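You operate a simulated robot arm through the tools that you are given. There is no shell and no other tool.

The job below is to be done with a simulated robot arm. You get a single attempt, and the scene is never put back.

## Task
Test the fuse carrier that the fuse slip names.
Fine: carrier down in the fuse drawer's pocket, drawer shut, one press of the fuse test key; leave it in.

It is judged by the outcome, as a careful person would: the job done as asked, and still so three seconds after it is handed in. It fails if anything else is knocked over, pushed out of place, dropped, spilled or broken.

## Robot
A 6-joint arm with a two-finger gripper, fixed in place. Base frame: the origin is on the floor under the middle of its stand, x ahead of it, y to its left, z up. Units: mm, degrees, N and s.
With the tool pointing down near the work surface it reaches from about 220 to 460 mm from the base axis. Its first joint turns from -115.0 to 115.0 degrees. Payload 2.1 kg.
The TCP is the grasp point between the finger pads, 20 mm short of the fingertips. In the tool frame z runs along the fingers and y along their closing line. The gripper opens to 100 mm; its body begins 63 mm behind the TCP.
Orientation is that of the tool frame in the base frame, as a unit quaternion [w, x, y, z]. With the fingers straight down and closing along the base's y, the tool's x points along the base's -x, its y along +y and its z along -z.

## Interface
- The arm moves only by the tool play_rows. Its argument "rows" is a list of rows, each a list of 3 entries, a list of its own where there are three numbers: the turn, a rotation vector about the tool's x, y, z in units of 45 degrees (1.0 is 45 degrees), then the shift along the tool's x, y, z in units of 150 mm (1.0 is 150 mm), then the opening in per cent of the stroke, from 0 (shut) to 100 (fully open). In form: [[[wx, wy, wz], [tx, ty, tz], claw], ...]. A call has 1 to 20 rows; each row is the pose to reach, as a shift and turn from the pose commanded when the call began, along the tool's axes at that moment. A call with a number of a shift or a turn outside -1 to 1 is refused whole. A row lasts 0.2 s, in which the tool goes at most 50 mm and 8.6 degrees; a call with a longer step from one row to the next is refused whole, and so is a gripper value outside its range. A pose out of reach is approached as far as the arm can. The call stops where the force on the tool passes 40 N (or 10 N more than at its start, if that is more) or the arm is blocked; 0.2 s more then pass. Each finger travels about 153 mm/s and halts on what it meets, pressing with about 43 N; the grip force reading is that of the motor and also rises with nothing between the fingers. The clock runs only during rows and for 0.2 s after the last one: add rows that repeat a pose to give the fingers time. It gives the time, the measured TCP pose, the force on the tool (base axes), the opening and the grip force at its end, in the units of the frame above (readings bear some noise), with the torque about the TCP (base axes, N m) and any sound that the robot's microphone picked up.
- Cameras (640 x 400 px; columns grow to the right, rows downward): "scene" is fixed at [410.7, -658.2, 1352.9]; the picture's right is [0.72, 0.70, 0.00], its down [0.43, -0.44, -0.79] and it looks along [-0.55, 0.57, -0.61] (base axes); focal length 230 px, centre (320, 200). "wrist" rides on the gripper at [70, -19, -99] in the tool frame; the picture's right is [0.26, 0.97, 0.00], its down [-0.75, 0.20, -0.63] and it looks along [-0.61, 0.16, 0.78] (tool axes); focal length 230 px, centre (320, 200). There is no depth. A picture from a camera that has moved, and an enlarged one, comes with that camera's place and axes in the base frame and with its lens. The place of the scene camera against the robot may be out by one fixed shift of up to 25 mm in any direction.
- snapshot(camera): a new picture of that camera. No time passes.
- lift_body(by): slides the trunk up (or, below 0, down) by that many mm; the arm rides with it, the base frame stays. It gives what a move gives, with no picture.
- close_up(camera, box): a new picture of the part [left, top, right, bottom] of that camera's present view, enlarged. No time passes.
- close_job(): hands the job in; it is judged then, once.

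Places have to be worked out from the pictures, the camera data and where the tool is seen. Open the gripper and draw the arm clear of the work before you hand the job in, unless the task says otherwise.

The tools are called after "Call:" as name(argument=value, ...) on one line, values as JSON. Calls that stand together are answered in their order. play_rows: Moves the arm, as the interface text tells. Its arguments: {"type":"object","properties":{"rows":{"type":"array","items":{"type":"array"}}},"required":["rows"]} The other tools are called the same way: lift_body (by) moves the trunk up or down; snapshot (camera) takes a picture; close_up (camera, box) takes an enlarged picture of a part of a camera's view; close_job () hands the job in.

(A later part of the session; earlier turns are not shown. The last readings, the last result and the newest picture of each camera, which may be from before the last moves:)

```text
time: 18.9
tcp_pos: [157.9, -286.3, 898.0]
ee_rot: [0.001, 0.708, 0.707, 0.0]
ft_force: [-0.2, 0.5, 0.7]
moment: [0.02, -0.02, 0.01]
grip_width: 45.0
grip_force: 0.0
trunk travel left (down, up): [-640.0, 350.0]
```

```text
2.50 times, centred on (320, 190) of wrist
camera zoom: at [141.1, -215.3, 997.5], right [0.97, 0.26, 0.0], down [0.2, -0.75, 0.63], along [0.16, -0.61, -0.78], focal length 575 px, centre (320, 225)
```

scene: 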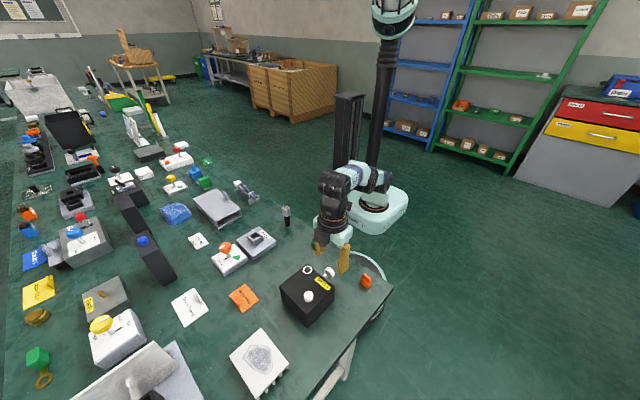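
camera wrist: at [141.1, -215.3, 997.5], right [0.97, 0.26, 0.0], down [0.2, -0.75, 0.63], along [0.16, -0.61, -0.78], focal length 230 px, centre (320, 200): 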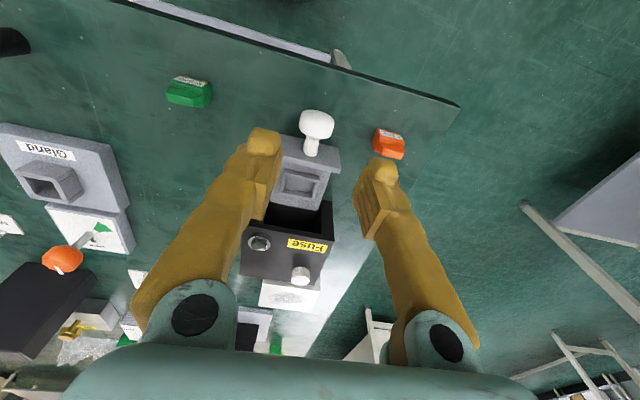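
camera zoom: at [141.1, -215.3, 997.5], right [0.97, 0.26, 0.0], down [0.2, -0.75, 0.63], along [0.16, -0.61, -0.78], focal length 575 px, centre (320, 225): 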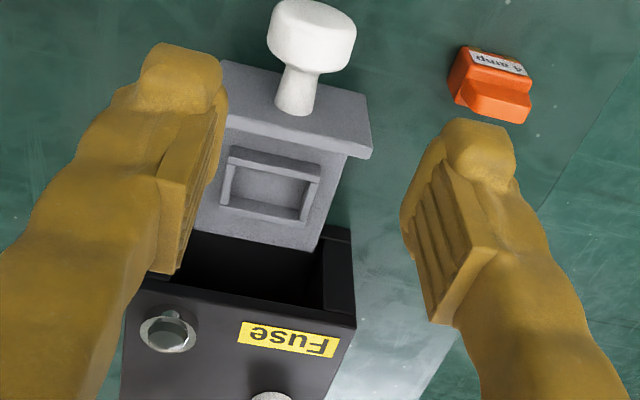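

Finger tips look flush with the pads, so I'll grip the carrier's body sides (closing along y) with the tips ~9 mm above the bench so they clear the pocket walls. I rotate the tool back −90° in two steps while moving over the carrier at safe height.

Call:
play_rows(rows=[[[0, 0, -0.167], [-0.02, 0.1, 0], 45], [[0, 0, -0.333], [-0.04, 0.2, 0], 45], [[0, 0, -0.5], [-0.06, 0.3, 0], 45], [[0, 0, -0.667], [-0.08, 0.4, 0], 45], [[0, 0, -0.833], [-0.1, 0.5, 0], 45], [[0, 0, -1], [-0.111, 0.547, 0], 45], [[0, 0, -1], [-0.111, 0.547, 0], 45]])

Call:
play_rows(rows=[[[0, 0, -0.167], [0, 0, 0], 45], [[0, 0, -0.333], [0, 0, 0], 45], [[0, 0, -0.5], [0, 0, 0], 45], [[0, 0, -0.667], [0, 0, 0], 45], [[0, 0, -0.833], [0, 0, 0], 45], [[0, 0, -1], [0, 0, 0], 45], [[0, 0, -1], [0, 0, 0], 45]])

Call:
snapshot(camera="wrist")

```text
time: 20.5
tcp_pos: [239.0, -304.2, 899.6]
ee_rot: [-0.001, 0.382, 0.924, 0.0]
ft_force: [0.6, -0.4, 0.4]
moment: [-0.01, -0.02, -0.01]
grip_width: 44.9
grip_force: 0.0
trunk travel left (down, up): [-640.0, 350.0]
```

```text
time: 22.1
tcp_pos: [240.7, -303.1, 901.5]
ee_rot: [0.001, -0.001, 1.0, 0.001]
ft_force: [-0.3, 0.4, 0.4]
moment: [0.0, -0.02, -0.01]
grip_width: 44.9
grip_force: 0.0
trunk travel left (down, up): [-640.0, 350.0]
```

```text
taken
camera wrist: at [169.7, -321.4, 999.9], right [-0.26, 0.97, 0.0], down [0.75, 0.2, 0.63], along [0.61, 0.16, -0.78], focal length 230 px, centre (320, 200)
```

wrist: 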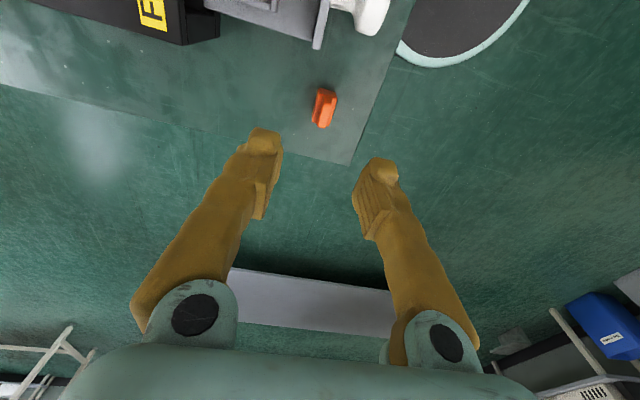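

True TCP ≈(239.7, −302.4, 900.9), above the carrier. I enlarge the carrier for a precise fix.

Call:
close_up(camera="wrist", box=[296, 80, 352, 136])

Call:
close_up(camera="wrist", box=[200, 0, 400, 60])

```text
7.14 times, centred on (324, 108) of wrist
camera zoom: at [169.7, -321.4, 999.9], right [-0.26, 0.97, 0.0], down [0.75, 0.2, 0.63], along [0.61, 0.16, -0.78], focal length 1643 px, centre (291, 857)
```

zoom: 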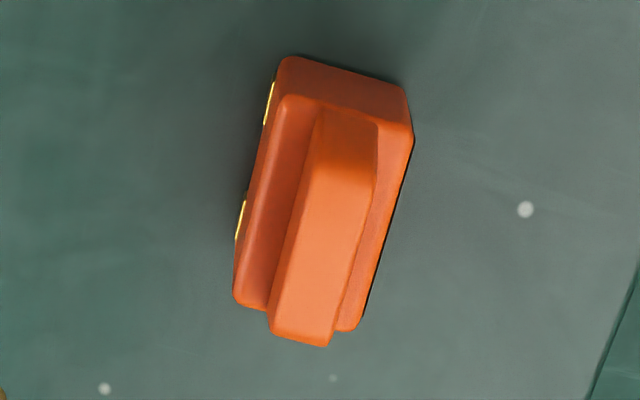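

```text
3.20 times, centred on (300, 30) of wrist
camera zoom: at [169.7, -321.4, 999.9], right [-0.26, 0.97, 0.0], down [0.75, 0.2, 0.63], along [0.61, 0.16, -0.78], focal length 736 px, centre (384, 744)
```

zoom: 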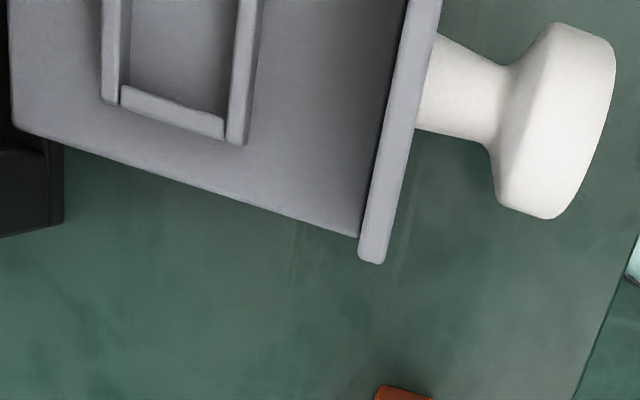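

Matching bench speckles across views gives bench z≈758; the carrier body is ≈28×17×20 mm centred at (238, −300), with a fin ≈8 mm thick and 15 mm tall (top z≈793). I'll grip the fin: descend to TCP z≈800 so the tips stop just above the body's shoulders.

Call:
play_rows(rows=[[[0, 0, 0], [0.011, 0.016, 0.2], 45], [[0, 0, 0], [0.011, 0.016, 0.4], 45], [[0, 0, 0], [0.011, 0.016, 0.55], 45], [[0, 0, 0], [0.011, 0.016, 0.673], 45], [[0, 0, 0], [0.011, 0.016, 0.673], 45]])

Call:
close_up(camera="wrist", box=[220, 60, 420, 260])

Call:
close_up(camera="scene", box=[320, 240, 400, 300])

```text
time: 23.3
tcp_pos: [236.8, -301.1, 799.8]
ee_rot: [0.0, 0.0, 1.0, 0.0]
ft_force: [0.2, -0.2, -0.5]
moment: [-0.01, 0.01, -0.01]
grip_width: 44.9
grip_force: 0.0
trunk travel left (down, up): [-640.0, 350.0]
```

```text
2.00 times, centred on (320, 160) of wrist
camera zoom: at [166.8, -319.2, 898.0], right [-0.26, 0.97, 0.0], down [0.75, 0.2, 0.63], along [0.61, 0.16, -0.78], focal length 460 px, centre (320, 280)
```

zoom: 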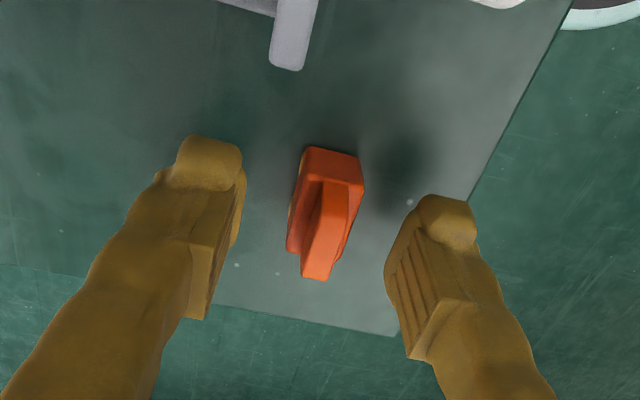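

```text
6.67 times, centred on (360, 270) of scene
camera zoom: at [410.7, -658.2, 1352.9], right [0.72, 0.7, 0.0], down [0.43, -0.44, -0.79], along [-0.55, 0.57, -0.61], focal length 1532 px, centre (53, -267)
```

zoom: 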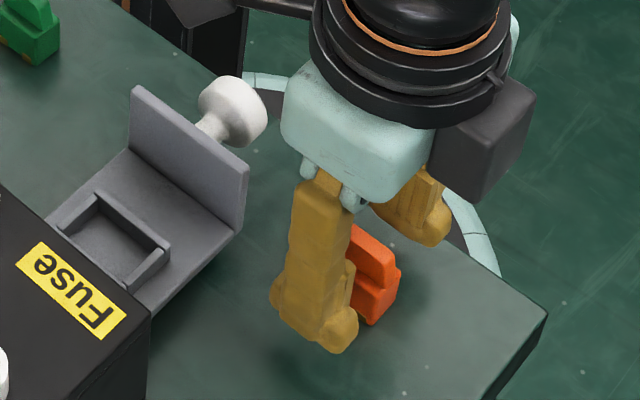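

The fin sits centred between the fingers (TCP ≈236.8, −300.2, 799). I close on it.

Call:
play_rows(rows=[[[0, 0, 0], [0, 0, 0], 30], [[0, 0, 0], [0, 0, 0], 15], [[0, 0, 0], [0, 0, 0], 5], [[0, 0, 0], [0, 0, 0], 0], [[0, 0, 0], [0, 0, 0], 0]])

Call:
close_up(camera="wrist", box=[220, 60, 420, 260])

Call:
close_up(camera="scene", box=[320, 240, 400, 300])

```text
time: 24.5
tcp_pos: [236.3, -301.1, 800.7]
ee_rot: [0.0, 0.001, 1.0, 0.0]
ft_force: [0.3, -0.7, 0.4]
moment: [0.03, -0.01, -0.02]
grip_width: 6.0
grip_force: 34.4
trunk travel left (down, up): [-640.0, 350.0]
```

```text
2.00 times, centred on (320, 160) of wrist
camera zoom: at [167.0, -319.4, 898.2], right [-0.26, 0.97, 0.0], down [0.75, 0.2, 0.63], along [0.61, 0.16, -0.78], focal length 460 px, centre (320, 280)
```

zoom: 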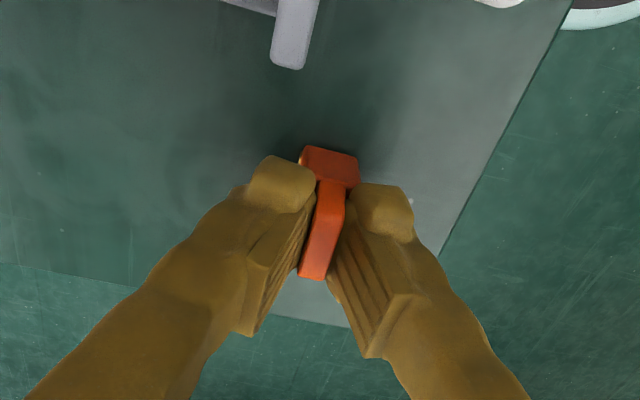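

```text
6.67 times, centred on (360, 270) of scene
camera zoom: at [410.7, -658.2, 1352.9], right [0.72, 0.7, 0.0], down [0.43, -0.44, -0.79], along [-0.55, 0.57, -0.61], focal length 1532 px, centre (53, -267)
```

zoom: 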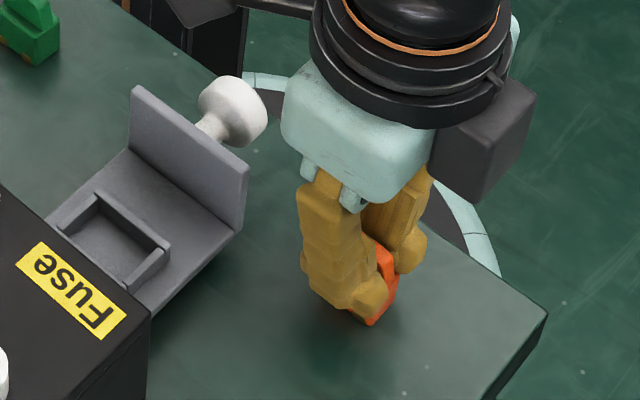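

The fin is held at 6.0 mm width. I lift 60 mm and check the carrier comes up with it.

Call:
play_rows(rows=[[[0, 0, 0], [0, 0, 0], 0], [[0, 0, 0], [0, 0, -0.05], 0], [[0, 0, 0], [0, 0, -0.15], 0], [[0, 0, 0], [0, 0, -0.28], 0], [[0, 0, 0], [0, 0, -0.4], 0], [[0, 0, 0], [0, 0, -0.4], 0]])

Call:
close_up(camera="wrist", box=[220, 60, 420, 260])

Call:
close_up(camera="scene", box=[310, 220, 400, 300])

```text
time: 25.9
tcp_pos: [236.2, -302.4, 862.0]
ee_rot: [0.0, 0.001, 1.0, 0.0]
ft_force: [-0.1, 0.3, 0.2]
moment: [-0.02, 0.0, 0.0]
grip_width: 6.2
grip_force: 34.3
trunk travel left (down, up): [-640.0, 350.0]
```

```text
2.00 times, centred on (320, 160) of wrist
camera zoom: at [166.1, -320.7, 960.1], right [-0.26, 0.97, 0.0], down [0.75, 0.2, 0.63], along [0.61, 0.16, -0.78], focal length 460 px, centre (320, 280)
```

zoom: 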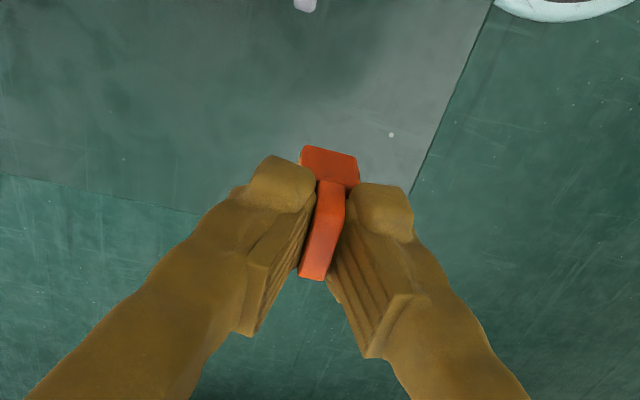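

```text
5.00 times, centred on (355, 260) of scene
camera zoom: at [410.7, -658.2, 1352.9], right [0.72, 0.7, 0.0], down [0.43, -0.44, -0.79], along [-0.55, 0.57, -0.61], focal length 1149 px, centre (145, -100)
```

zoom: 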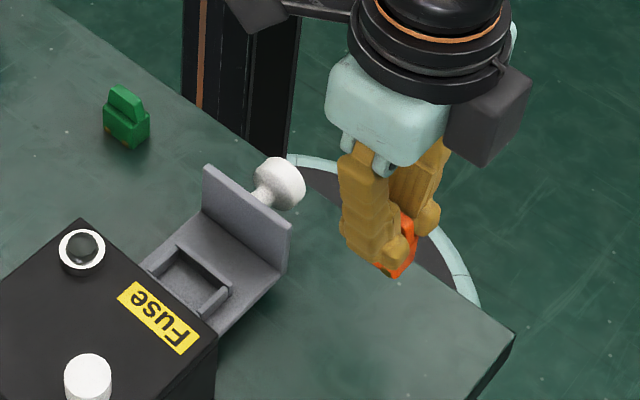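

The carrier is securely held (bottom ≈41 mm below TCP). I move up and over toward the drawer to a viewpoint where the wrist camera sees the pocket clearly.

Call:
play_rows(rows=[[[0, 0, 0], [0, 0, -0.26], 0], [[0, 0, 0], [0.11, -0.11, -0.26], 0], [[0, 0, 0], [0.22, -0.22, -0.26], 0], [[0, 0, 0], [0.334, -0.335, -0.26], 0], [[0, 0, 0], [0.334, -0.335, -0.26], 0]])

Call:
snapshot(camera="wrist")

```text
time: 27.1
tcp_pos: [187.3, -348.3, 898.6]
ee_rot: [0.0, 0.0, 1.0, 0.0]
ft_force: [-0.4, 0.5, 0.1]
moment: [-0.02, 0.02, -0.02]
grip_width: 5.9
grip_force: 34.7
trunk travel left (down, up): [-640.0, 350.0]
```

```text
taken
camera wrist: at [116.9, -366.4, 997.8], right [-0.26, 0.97, 0.0], down [0.75, 0.2, 0.63], along [0.61, 0.16, -0.78], focal length 230 px, centre (320, 200)
```

wrist: 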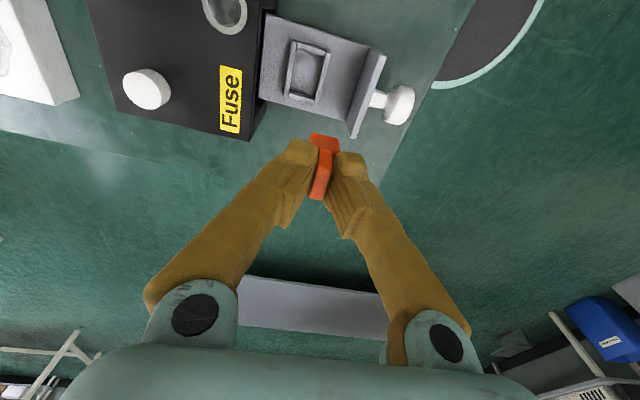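

The pocket is in clear view. I enlarge it, together with the carrier in hand.

Call:
close_up(camera="wrist", box=[270, 30, 350, 110])

Call:
close_up(camera="wrist", box=[290, 120, 360, 210])

Call:
close_up(camera="scene", box=[310, 220, 380, 290])

```text
5.00 times, centred on (310, 70) of wrist
camera zoom: at [116.9, -366.4, 997.8], right [-0.26, 0.97, 0.0], down [0.75, 0.2, 0.63], along [0.61, 0.16, -0.78], focal length 1150 px, centre (370, 850)
```

zoom: 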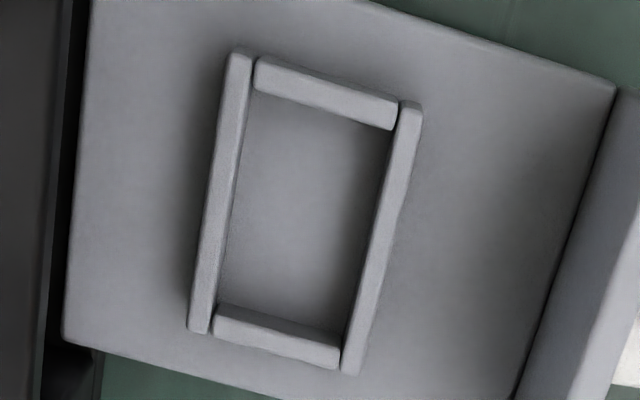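

```text
4.44 times, centred on (325, 165) of wrist
camera zoom: at [116.9, -366.4, 997.8], right [-0.26, 0.97, 0.0], down [0.75, 0.2, 0.63], along [0.61, 0.16, -0.78], focal length 1022 px, centre (298, 356)
```

zoom: 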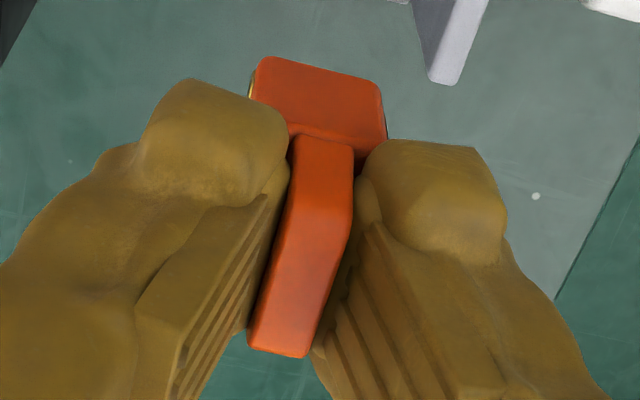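

```text
5.71 times, centred on (345, 255) of scene
camera zoom: at [410.7, -658.2, 1352.9], right [0.72, 0.7, 0.0], down [0.43, -0.44, -0.79], along [-0.55, 0.57, -0.61], focal length 1313 px, centre (177, -114)
```

zoom: 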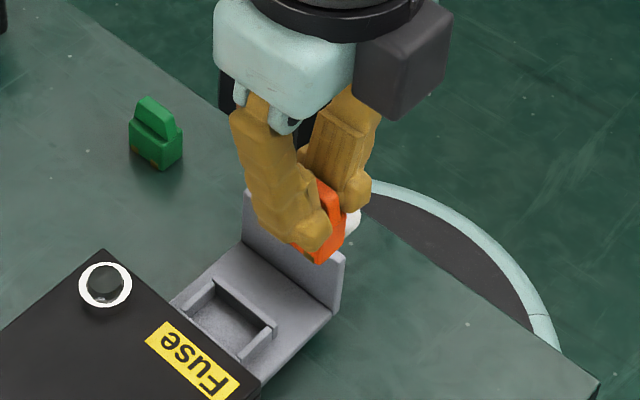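

The pocket's four low walls are sharply visible. For an exact height and position I take a second view with a 60 mm sideways baseline.

Call:
play_rows(rows=[[[0, 0, 0], [0, 0.2, 0], 0], [[0, 0, 0], [0, 0.4, 0], 0], [[0, 0, 0], [0, 0.4, 0], 0]])

Call:
close_up(camera="wrist", box=[200, 20, 280, 100])

```text
time: 27.9
tcp_pos: [188.4, -291.4, 898.4]
ee_rot: [0.0, 0.001, 1.0, 0.0]
ft_force: [0.3, -0.1, -0.1]
moment: [-0.03, 0.03, 0.0]
grip_width: 6.1
grip_force: 34.5
trunk travel left (down, up): [-640.0, 350.0]
```

```text
5.00 times, centred on (240, 60) of wrist
camera zoom: at [118.0, -309.3, 997.2], right [-0.26, 0.97, 0.0], down [0.75, 0.2, 0.63], along [0.61, 0.16, -0.78], focal length 1150 px, centre (720, 900)
```

zoom: 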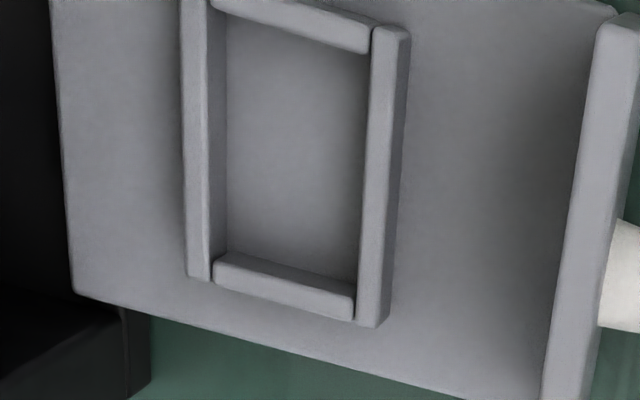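

Triangulating both views: pocket interior ≈32×23 mm, centre ≈(157.5, −367.3), wall tops z≈790. I move the carrier over it and descend to leave its bottom ~8 mm above the walls, then verify.

Call:
play_rows(rows=[[[0, 0, 0], [0.07, -0.17, 0], 0], [[0, 0, 0], [0.14, -0.34, 0], 0], [[0, 0, 0], [0.212, -0.511, 0], 0], [[0, 0, 0], [0.212, -0.511, 0.13], 0], [[0, 0, 0], [0.212, -0.511, 0.26], 0], [[0, 0, 0], [0.212, -0.511, 0.388], 0], [[0, 0, 0], [0.212, -0.511, 0.388], 0]])

Call:
close_up(camera="wrist", box=[260, 80, 380, 220])

Call:
close_up(camera="scene", box=[300, 230, 370, 300])

```text
time: 29.5
tcp_pos: [156.4, -368.9, 841.4]
ee_rot: [0.001, 0.001, 1.0, 0.0]
ft_force: [-0.9, 0.0, -0.8]
moment: [0.01, -0.01, 0.01]
grip_width: 6.0
grip_force: 34.1
trunk travel left (down, up): [-640.0, 350.0]
```

```text
2.86 times, centred on (320, 150) of wrist
camera zoom: at [86.7, -386.3, 940.1], right [-0.26, 0.97, 0.0], down [0.75, 0.2, 0.63], along [0.61, 0.16, -0.78], focal length 657 px, centre (320, 343)
```

zoom: 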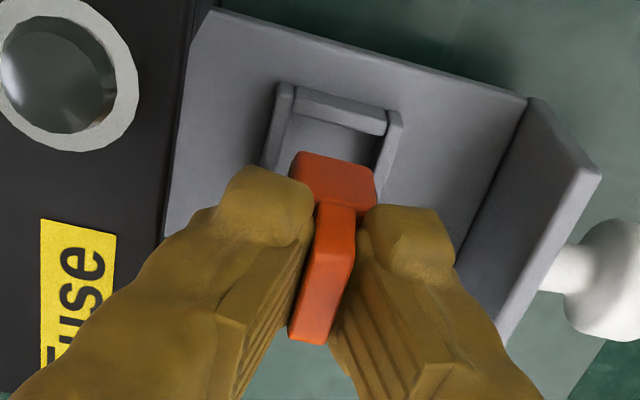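

```text
5.71 times, centred on (335, 265) of scene
camera zoom: at [410.7, -658.2, 1352.9], right [0.72, 0.7, 0.0], down [0.43, -0.44, -0.79], along [-0.55, 0.57, -0.61], focal length 1313 px, centre (234, -171)
```

zoom: 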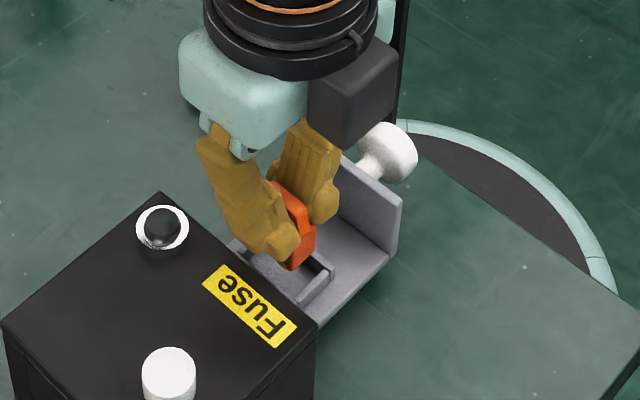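

Carrier hangs over the pocket with bottom ≈8–9 mm above the walls. I zoom in tightly to check the x alignment of the carrier against the pocket ends.

Call:
close_up(camera="wrist", box=[300, 105, 350, 155])

Call:
close_up(camera="scene", box=[325, 255, 365, 295])

```text
8.00 times, centred on (325, 130) of wrist
camera zoom: at [86.7, -386.3, 940.1], right [-0.26, 0.97, 0.0], down [0.75, 0.2, 0.63], along [0.61, 0.16, -0.78], focal length 1841 px, centre (280, 760)
```

zoom: 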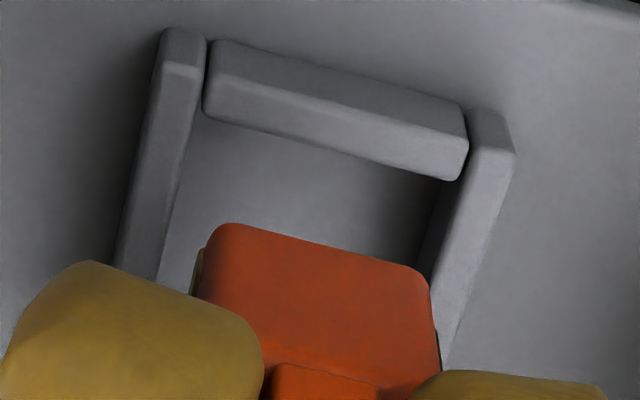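

```text
10.00 times, centred on (345, 275) of scene
camera zoom: at [410.7, -658.2, 1352.9], right [0.72, 0.7, 0.0], down [0.43, -0.44, -0.79], along [-0.55, 0.57, -0.61], focal length 2298 px, centre (70, -550)
```

zoom: 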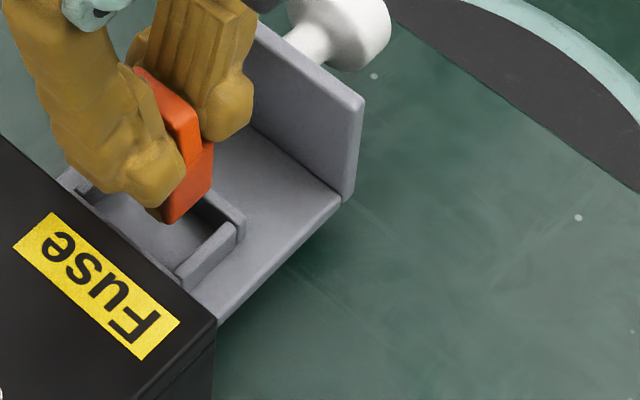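

Carrier body (x≈144.2–172, y centre −367.8) vs pocket interior (x≈140.8–173.8, y centre −367.6): aligned within a millimetre, needing ≈−0.5 mm in x. I lower 11 mm so the bottom enters between the walls, watching the force.

Call:
play_rows(rows=[[[0, 0, 0], [0.004, 0, 0.025], 0], [[0, 0, 0], [0.004, 0, 0.05], 0], [[0, 0, 0], [0.004, 0, 0.073], 0], [[0, 0, 0], [0.004, 0, 0.073], 0]])

Call:
close_up(camera="wrist", box=[300, 105, 350, 155])

Call:
close_up(camera="scene", box=[325, 255, 365, 295])

```text
time: 30.5
tcp_pos: [156.1, -368.7, 830.3]
ee_rot: [0.0, 0.001, 1.0, 0.0]
ft_force: [0.1, 0.3, 0.2]
moment: [0.01, 0.02, 0.01]
grip_width: 6.2
grip_force: 33.9
trunk travel left (down, up): [-640.0, 350.0]
```

```text
8.00 times, centred on (325, 130) of wrist
camera zoom: at [85.5, -386.6, 928.4], right [-0.26, 0.97, 0.0], down [0.75, 0.2, 0.63], along [0.61, 0.16, -0.78], focal length 1841 px, centre (280, 760)
```

zoom: 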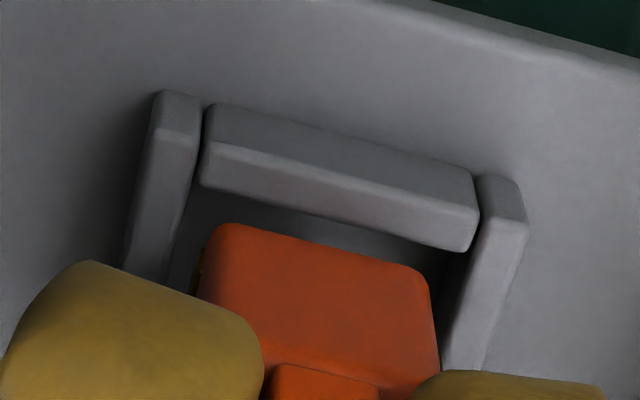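

```text
10.00 times, centred on (345, 275) of scene
camera zoom: at [410.7, -658.2, 1352.9], right [0.72, 0.7, 0.0], down [0.43, -0.44, -0.79], along [-0.55, 0.57, -0.61], focal length 2298 px, centre (70, -550)
```

zoom: 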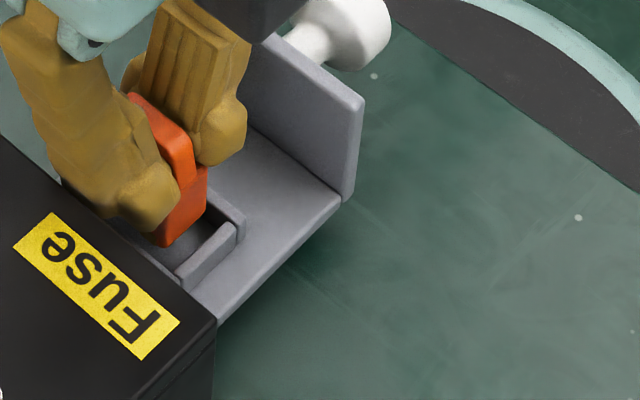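

The carrier bottom is now just below the wall tops with gaps on all sides and no contact force. I continue down in small steps.

Call:
play_rows(rows=[[[0, 0, 0], [0, 0, 0.007], 0], [[0, 0, 0], [0, 0, 0.014], 0], [[0, 0, 0], [0, 0, 0.014], 0]])

```text
time: 31.3
tcp_pos: [154.8, -367.2, 828.0]
ee_rot: [0.0, 0.0, 1.0, 0.0]
ft_force: [-0.2, 0.6, 0.0]
moment: [0.02, -0.01, -0.03]
grip_width: 5.8
grip_force: 34.2
trunk travel left (down, up): [-640.0, 350.0]
```

Still no contact. Two more millimetres.

Call:
play_rows(rows=[[[0, 0, 0], [0, 0, 0.007], 0], [[0, 0, 0], [0, 0, 0.014], 0], [[0, 0, 0], [0, 0, 0.014], 0]])

Call:
close_up(camera="scene", box=[325, 255, 365, 295])

Call:
close_up(camera="wrist", box=[300, 105, 350, 155])

```text
time: 32.1
tcp_pos: [155.2, -368.0, 824.7]
ee_rot: [0.0, 0.001, 1.0, 0.0]
ft_force: [-0.4, 0.3, -0.3]
moment: [-0.02, -0.01, 0.01]
grip_width: 6.1
grip_force: 34.0
trunk travel left (down, up): [-640.0, 350.0]
```

```text
10.00 times, centred on (345, 275) of scene
camera zoom: at [410.7, -658.2, 1352.9], right [0.72, 0.7, 0.0], down [0.43, -0.44, -0.79], along [-0.55, 0.57, -0.61], focal length 2298 px, centre (70, -550)
```

zoom: 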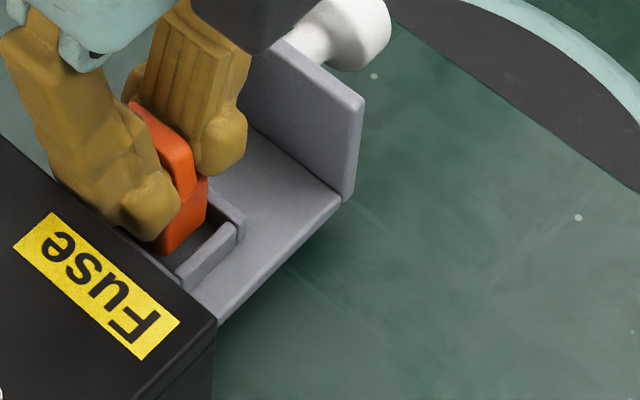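

```text
8.00 times, centred on (325, 130) of wrist
camera zoom: at [85.4, -386.1, 923.6], right [-0.26, 0.97, 0.0], down [0.75, 0.2, 0.63], along [0.61, 0.16, -0.78], focal length 1841 px, centre (280, 760)
```

zoom: 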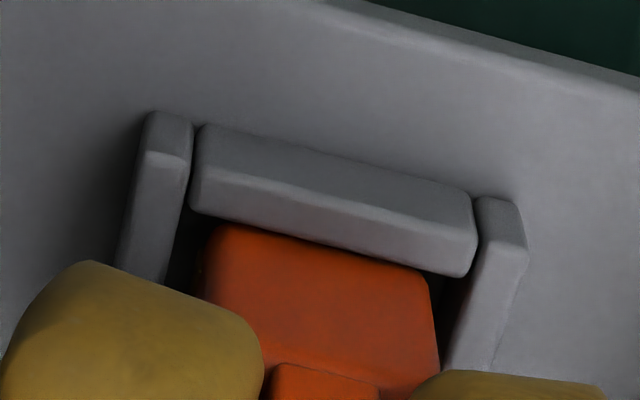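

Still free (bottom ≈783.6). The carrier is inside all four walls; I go on down in 1–2 mm steps until I feel the floor.

Call:
play_rows(rows=[[[0, 0, 0], [0, 0, 0.007], 0], [[0, 0, 0], [0, 0, 0.013], 0], [[0, 0, 0], [0, 0, 0.013], 0]])

```text
time: 32.9
tcp_pos: [155.4, -366.6, 823.6]
ee_rot: [0.001, 0.0, 1.0, 0.001]
ft_force: [0.5, 0.4, -0.8]
moment: [0.01, 0.01, -0.01]
grip_width: 6.2
grip_force: 34.5
trunk travel left (down, up): [-640.0, 350.0]
```

No contact yet; another 2 mm.

Call:
play_rows(rows=[[[0, 0, 0], [0, 0, 0.007], 0], [[0, 0, 0], [0, 0, 0.013], 0], [[0, 0, 0], [0, 0, 0.013], 0]])

Call:
close_up(camera="scene", box=[325, 255, 365, 295])

Call:
close_up(camera="wrist", box=[300, 105, 350, 155])

```text
time: 33.7
tcp_pos: [156.0, -367.2, 821.9]
ee_rot: [0.0, 0.001, 1.0, 0.001]
ft_force: [-0.2, 0.7, -0.2]
moment: [0.01, 0.02, -0.03]
grip_width: 6.1
grip_force: 34.3
trunk travel left (down, up): [-640.0, 350.0]
```

```text
10.00 times, centred on (345, 275) of scene
camera zoom: at [410.7, -658.2, 1352.9], right [0.72, 0.7, 0.0], down [0.43, -0.44, -0.79], along [-0.55, 0.57, -0.61], focal length 2298 px, centre (70, -550)
```

zoom: 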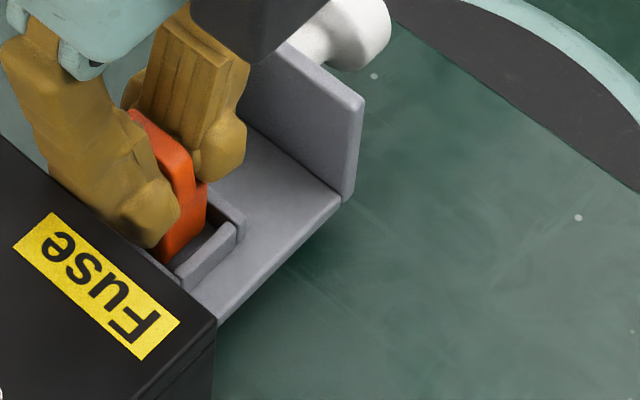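

```text
8.00 times, centred on (325, 130) of wrist
camera zoom: at [85.3, -386.2, 920.5], right [-0.26, 0.97, 0.0], down [0.75, 0.2, 0.63], along [0.61, 0.16, -0.78], focal length 1841 px, centre (280, 760)
```

zoom: 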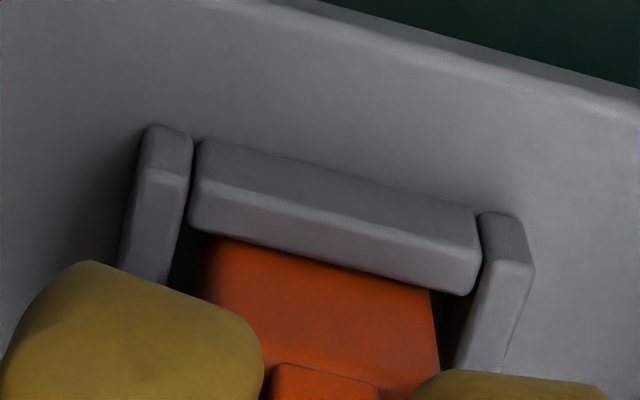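

Carrier is ≈10 mm below the wall tops, still free. I continue in small steps.

Call:
play_rows(rows=[[[0, 0, 0], [0, 0, 0.007], 0], [[0, 0, 0], [0, 0, 0.013], 0], [[0, 0, 0], [0, 0, 0.013], 0]])

```text
time: 34.5
tcp_pos: [155.3, -367.9, 820.4]
ee_rot: [0.0, 0.001, 1.0, 0.0]
ft_force: [0.2, 0.1, -0.8]
moment: [0.0, 0.01, 0.01]
grip_width: 6.1
grip_force: 34.8
trunk travel left (down, up): [-640.0, 350.0]
```

No contact force yet (z≈819.5 actual); another step.

Call:
play_rows(rows=[[[0, 0, 0], [0, 0, 0.007], 0], [[0, 0, 0], [0, 0, 0.013], 0], [[0, 0, 0], [0, 0, 0.013], 0]])

Call:
close_up(camera="wrist", box=[290, 95, 360, 165])

Call:
close_up(camera="scene", box=[325, 255, 365, 295])

```text
time: 35.3
tcp_pos: [155.1, -369.0, 819.3]
ee_rot: [0.0, 0.001, 1.0, -0.001]
ft_force: [-0.9, -0.4, 4.1]
moment: [0.02, 0.04, -0.03]
grip_width: 5.8
grip_force: 34.1
trunk travel left (down, up): [-640.0, 350.0]
```

```text
5.71 times, centred on (325, 130) of wrist
camera zoom: at [85.1, -386.3, 917.4], right [-0.26, 0.97, 0.0], down [0.75, 0.2, 0.63], along [0.61, 0.16, -0.78], focal length 1315 px, centre (291, 600)
```

zoom: 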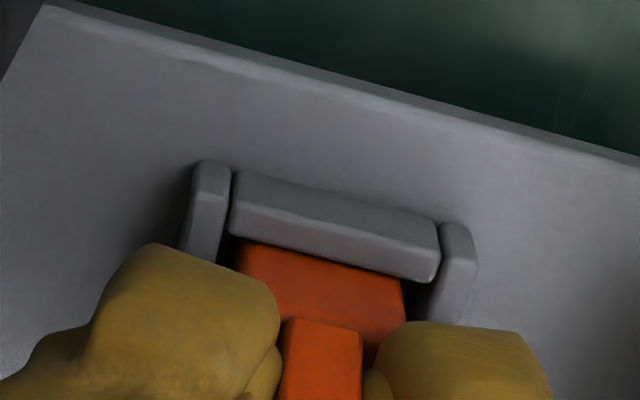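

```text
10.00 times, centred on (345, 275) of scene
camera zoom: at [410.7, -658.2, 1352.9], right [0.72, 0.7, 0.0], down [0.43, -0.44, -0.79], along [-0.55, 0.57, -0.61], focal length 2298 px, centre (70, -550)
```

zoom: 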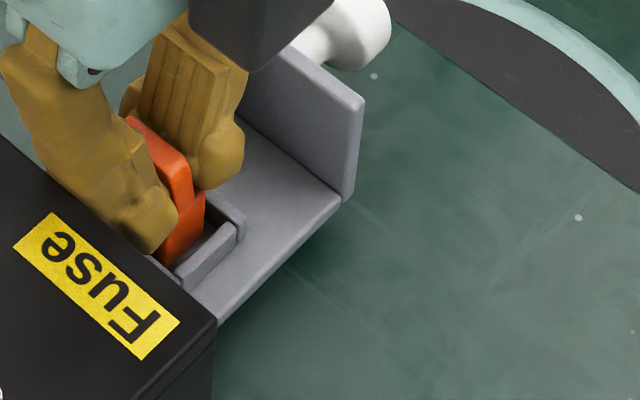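

A +4 N reaction appears: the carrier is on the pocket floor. I release with a small opening (10 mm, to keep the rear finger off the box front) and rise straight up.

Call:
play_rows(rows=[[[0, 0, 0], [0, 0, -0.002], 3], [[0, 0, 0], [0, 0, -0.002], 8], [[0, 0, 0], [0, 0, -0.002], 10], [[0, 0, 0], [0, 0, -0.002], 10]])

Call:
close_up(camera="wrist", box=[260, 80, 380, 220])

Call:
close_up(camera="scene", box=[315, 245, 365, 295])

```text
time: 36.3
tcp_pos: [155.6, -367.6, 819.9]
ee_rot: [0.001, 0.001, 1.0, 0.0]
ft_force: [-0.5, 1.4, 1.8]
moment: [0.0, 0.01, -0.04]
grip_width: 9.6
grip_force: 0.1
trunk travel left (down, up): [-640.0, 350.0]
```

```text
2.86 times, centred on (320, 150) of wrist
camera zoom: at [85.6, -386.2, 917.5], right [-0.26, 0.97, 0.0], down [0.75, 0.2, 0.63], along [0.61, 0.16, -0.78], focal length 657 px, centre (320, 343)
```

zoom: 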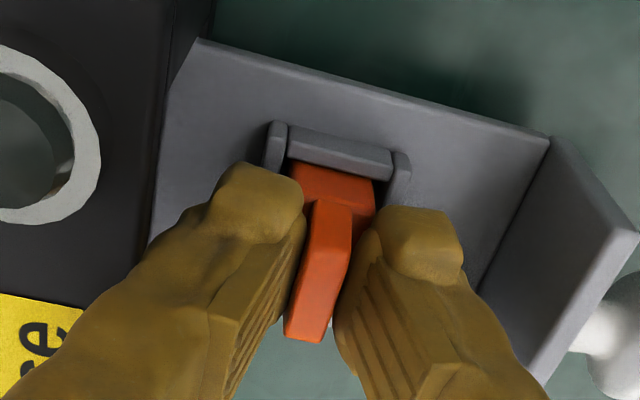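

```text
8.00 times, centred on (340, 270) of scene
camera zoom: at [410.7, -658.2, 1352.9], right [0.72, 0.7, 0.0], down [0.43, -0.44, -0.79], along [-0.55, 0.57, -0.61], focal length 1839 px, centre (160, -360)
```

zoom: 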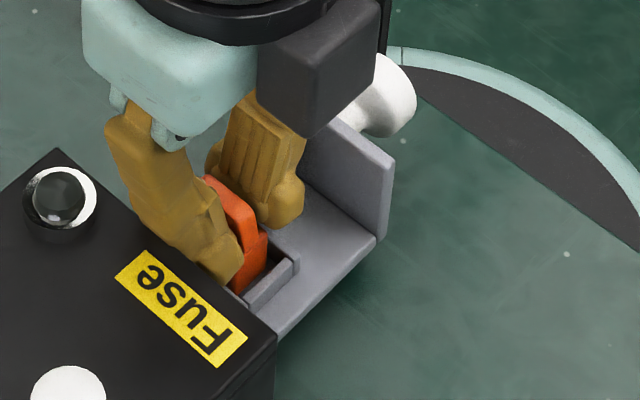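

The fingers have let go (9.6 mm open, grip force 0). I rise slowly, then check the carrier stayed down.

Call:
play_rows(rows=[[[0, 0, 0], [0, 0, -0.02], 10], [[0, 0, 0], [0, 0, -0.06], 10], [[0, 0, 0], [0, 0, -0.13], 10], [[0, 0, 0], [0, 0, -0.25], 10], [[0, 0, 0], [0, 0, -0.45], 10], [[0, 0, 0], [0, 0, -0.45], 10]])

Call:
close_up(camera="wrist", box=[240, 60, 400, 240])

Call:
close_up(camera="scene", box=[315, 245, 365, 295])

```text
time: 37.7
tcp_pos: [154.8, -368.6, 887.1]
ee_rot: [-0.001, 0.001, 1.0, 0.0]
ft_force: [0.7, 0.5, -0.7]
moment: [-0.01, 0.0, -0.01]
grip_width: 9.9
grip_force: 0.1
trunk travel left (down, up): [-640.0, 350.0]
```

```text
2.22 times, centred on (320, 150) of wrist
camera zoom: at [84.8, -387.9, 985.4], right [-0.26, 0.97, 0.0], down [0.75, 0.2, 0.63], along [0.61, 0.16, -0.78], focal length 511 px, centre (320, 311)
```

zoom: 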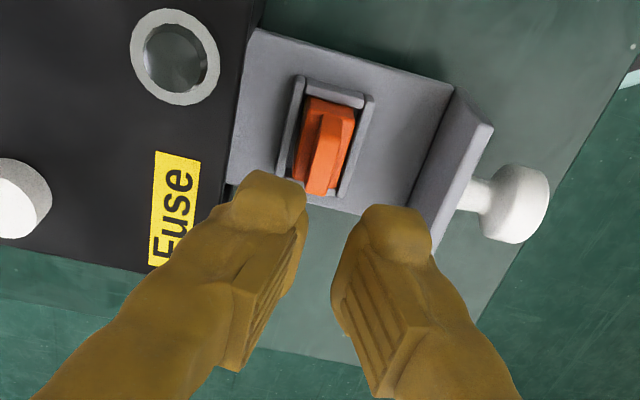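

```text
8.00 times, centred on (340, 270) of scene
camera zoom: at [410.7, -658.2, 1352.9], right [0.72, 0.7, 0.0], down [0.43, -0.44, -0.79], along [-0.55, 0.57, -0.61], focal length 1839 px, centre (160, -360)
```

zoom: 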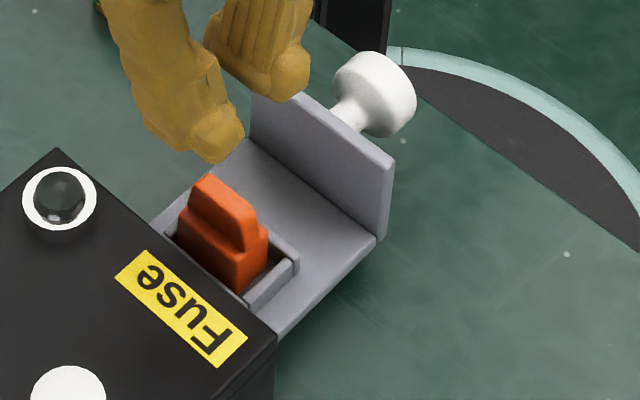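

The carrier sits upright in the pocket. Next I shut the drawer: with fingers closed I move over to the robot side of the knob and descend there so a finger's outer face can push the knob toward −y.

Call:
close_up(camera="wrist", box=[290, 70, 370, 140])

Call:
play_rows(rows=[[[0, 0, 0], [-0.007, 0.25, 0], 5], [[0, 0, 0], [-0.014, 0.5, 0], 0], [[0, 0, 0], [-0.021, 0.75, 0], 0], [[0, 0, 0], [-0.021, 0.84, 0], 0], [[0, 0, 0], [-0.021, 0.84, 0.15], 0], [[0, 0, 0], [-0.021, 0.84, 0.3], 0], [[0, 0, 0], [-0.021, 0.84, 0.3], 0]])

Call:
snapshot(camera="wrist")

Call:
close_up(camera="scene", box=[300, 210, 400, 310])

```text
5.71 times, centred on (330, 105) of wrist
camera zoom: at [84.8, -387.9, 985.4], right [-0.26, 0.97, 0.0], down [0.75, 0.2, 0.63], along [0.61, 0.16, -0.78], focal length 1315 px, centre (263, 743)
```

zoom: 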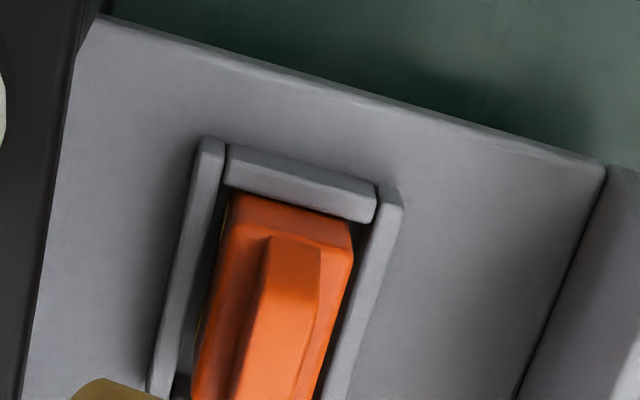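

```text
time: 39.3
tcp_pos: [157.7, -241.2, 842.0]
ee_rot: [0.0, 0.0, 1.0, 0.0]
ft_force: [-0.3, 0.2, -0.2]
moment: [0.01, 0.0, -0.01]
grip_width: 0.0
grip_force: 29.8
trunk travel left (down, up): [-640.0, 350.0]
```

```text
taken
camera wrist: at [87.8, -258.8, 939.4], right [-0.26, 0.97, 0.0], down [0.75, 0.2, 0.63], along [0.61, 0.16, -0.78], focal length 230 px, centre (320, 200)
```

wrist: 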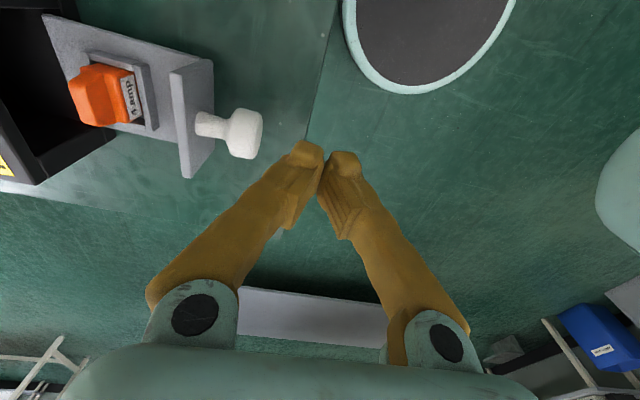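

```text
4.00 times, centred on (350, 260) of scene
camera zoom: at [410.7, -658.2, 1352.9], right [0.72, 0.7, 0.0], down [0.43, -0.44, -0.79], along [-0.55, 0.57, -0.61], focal length 919 px, centre (200, -40)
```

zoom: 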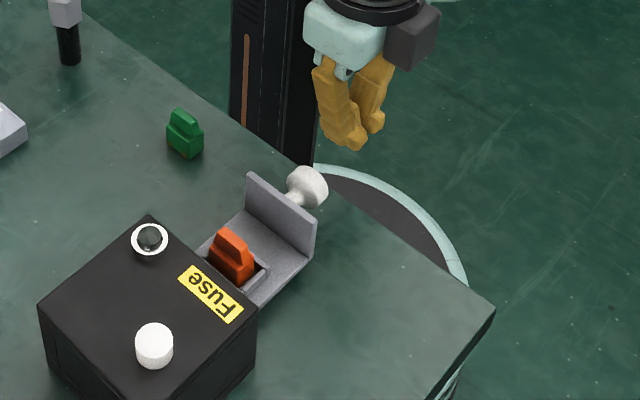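

TCP ≈(157.8, −239.8, 840); knob front is at y≈−279 and the finger's outer face ≈21 mm from the TCP. I descend to z≈798 and creep toward the knob.

Call:
play_rows(rows=[[[0, 0, 0], [0, 0, 0.15], 0], [[0, 0, 0], [0, 0, 0.283], 0], [[0, 0, 0], [0, -0.04, 0.283], 0], [[0, 0, 0], [0, -0.08, 0.283], 0], [[0, 0, 0], [0, -0.1, 0.283], 0], [[0, 0, 0], [0, -0.1, 0.283], 0]])

Call:
close_up(camera="wrist", box=[160, 40, 400, 260])

Call:
close_up(camera="scene", box=[310, 220, 390, 300])

```text
time: 40.7
tcp_pos: [158.0, -258.1, 798.4]
ee_rot: [0.0, 0.002, 1.0, 0.0]
ft_force: [0.0, 0.4, -0.7]
moment: [0.0, 0.04, 0.02]
grip_width: 0.0
grip_force: 29.6
trunk travel left (down, up): [-640.0, 350.0]
```

```text
1.82 times, centred on (280, 150) of wrist
camera zoom: at [88.5, -274.7, 897.5], right [-0.26, 0.97, 0.0], down [0.75, 0.2, 0.63], along [0.61, 0.16, -0.78], focal length 418 px, centre (393, 291)
```

zoom: 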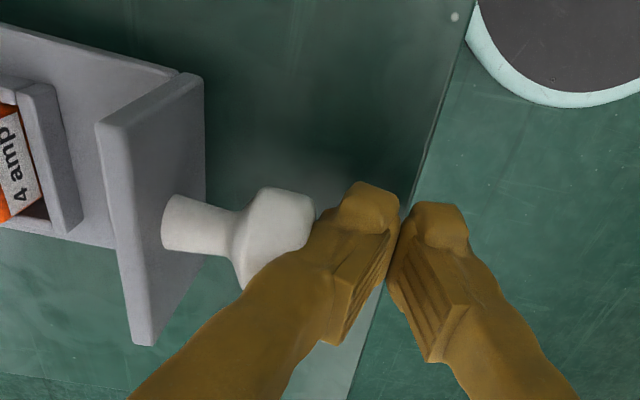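

```text
5.00 times, centred on (350, 260) of scene
camera zoom: at [410.7, -658.2, 1352.9], right [0.72, 0.7, 0.0], down [0.43, -0.44, -0.79], along [-0.55, 0.57, -0.61], focal length 1149 px, centre (170, -100)
```

zoom: 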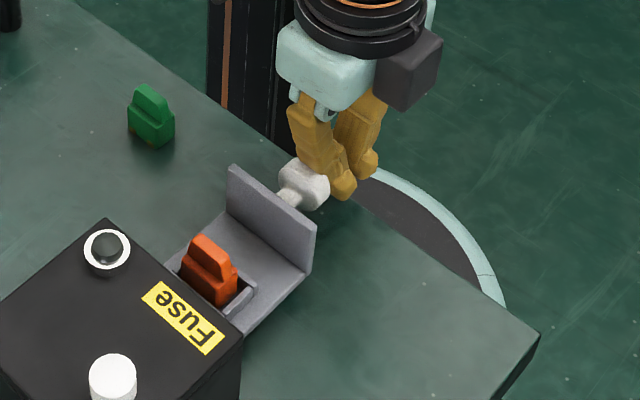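

The finger is just at the knob. I push slowly toward −y, 50 mm in 5 mm steps.

Call:
play_rows(rows=[[[0, 0, 0], [0, -0.033, 0], 0], [[0, 0, 0], [0, -0.067, 0], 0], [[0, 0, 0], [0, -0.1, 0], 0], [[0, 0, 0], [0, -0.133, 0], 0], [[0, 0, 0], [0, -0.167, 0], 0], [[0, 0, 0], [0, -0.2, 0], 0], [[0, 0, 0], [0, -0.233, 0], 0], [[0, 0, 0], [0, -0.267, 0], 0], [[0, 0, 0], [0, -0.3, 0], 0], [[0, 0, 0], [0, -0.333, 0], 0], [[0, 0, 0], [0, -0.333, 0], 0]])

Call:
close_up(camera="wrist", box=[160, 40, 400, 260])

Call:
close_up(camera="scene", box=[300, 220, 380, 300])

```text
time: 43.1
tcp_pos: [157.4, -306.4, 798.9]
ee_rot: [0.0, 0.001, 1.0, 0.001]
ft_force: [-0.4, 1.3, 0.3]
moment: [0.01, 0.0, -0.03]
grip_width: 0.0
grip_force: 29.5
trunk travel left (down, up): [-640.0, 350.0]
```

```text
1.82 times, centred on (280, 150) of wrist
camera zoom: at [87.9, -324.3, 897.6], right [-0.26, 0.97, 0.0], down [0.75, 0.2, 0.63], along [0.61, 0.16, -0.78], focal length 418 px, centre (393, 291)
```

zoom: 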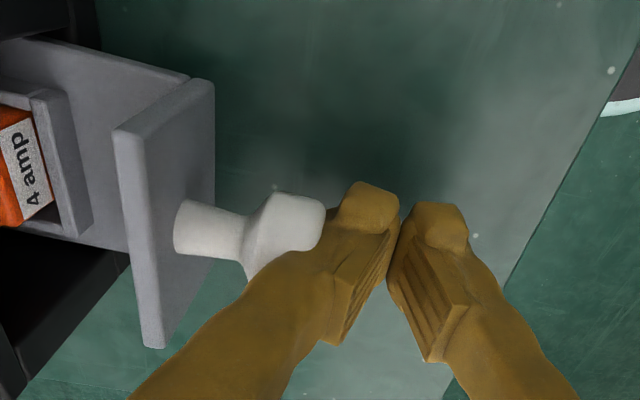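

```text
5.00 times, centred on (340, 260) of scene
camera zoom: at [410.7, -658.2, 1352.9], right [0.72, 0.7, 0.0], down [0.43, -0.44, -0.79], along [-0.55, 0.57, -0.61], focal length 1149 px, centre (220, -100)
```

zoom: 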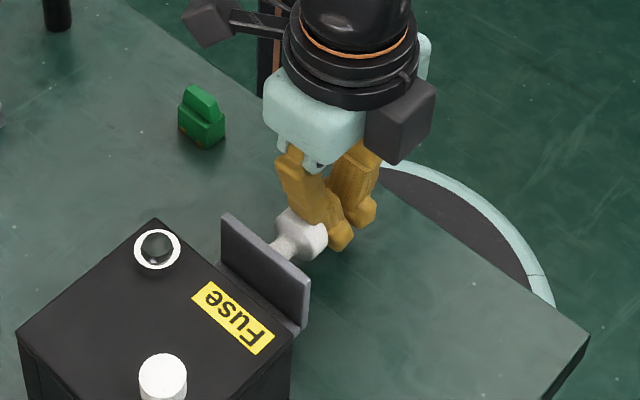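

The drawer is sliding in smoothly (≈28 mm left). I push another 20 mm in smaller steps.

Call:
play_rows(rows=[[[0, 0, 0], [0, -0.027, 0], 0], [[0, 0, 0], [0, -0.053, 0], 0], [[0, 0, 0], [0, -0.08, 0], 0], [[0, 0, 0], [0, -0.107, 0], 0], [[0, 0, 0], [0, -0.133, 0], 0], [[0, 0, 0], [0, -0.133, 0], 0]])

Call:
play_rows(rows=[[[0, 0, 0], [0, -0.007, 0], 0], [[0, 0, 0], [0, -0.013, 0], 0], [[0, 0, 0], [0, -0.02, 0], 0], [[0, 0, 0], [0, -0.027, 0], 0], [[0, 0, 0], [0, -0.027, 0], 0]])

Call:
close_up(camera="wrist", box=[160, 40, 400, 260])

Call:
close_up(camera="scene", box=[300, 230, 370, 300])

```text
time: 44.5
tcp_pos: [159.0, -326.3, 799.9]
ee_rot: [0.0, 0.001, 1.0, 0.0]
ft_force: [-0.1, 0.2, 0.9]
moment: [-0.05, 0.03, 0.03]
grip_width: 0.0
grip_force: 29.1
trunk travel left (down, up): [-640.0, 350.0]
```

```text
time: 45.7
tcp_pos: [157.9, -329.1, 799.1]
ee_rot: [-0.001, 0.001, 1.0, 0.0]
ft_force: [0.0, 0.1, -0.4]
moment: [-0.02, -0.02, -0.01]
grip_width: 0.0
grip_force: 30.2
trunk travel left (down, up): [-640.0, 350.0]
```

```text
1.82 times, centred on (280, 150) of wrist
camera zoom: at [87.6, -347.4, 897.3], right [-0.26, 0.97, 0.0], down [0.75, 0.2, 0.63], along [0.61, 0.16, -0.78], focal length 418 px, centre (393, 291)
```

zoom: 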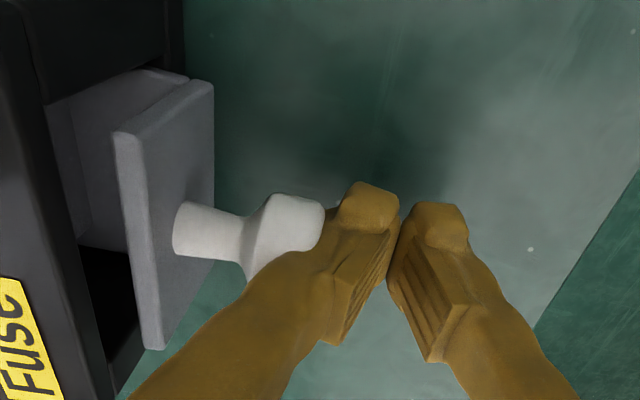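

```text
5.71 times, centred on (335, 265) of scene
camera zoom: at [410.7, -658.2, 1352.9], right [0.72, 0.7, 0.0], down [0.43, -0.44, -0.79], along [-0.55, 0.57, -0.61], focal length 1313 px, centre (234, -171)
```

zoom: 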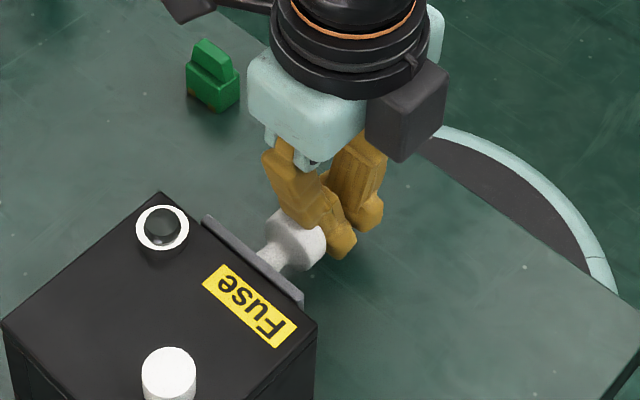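

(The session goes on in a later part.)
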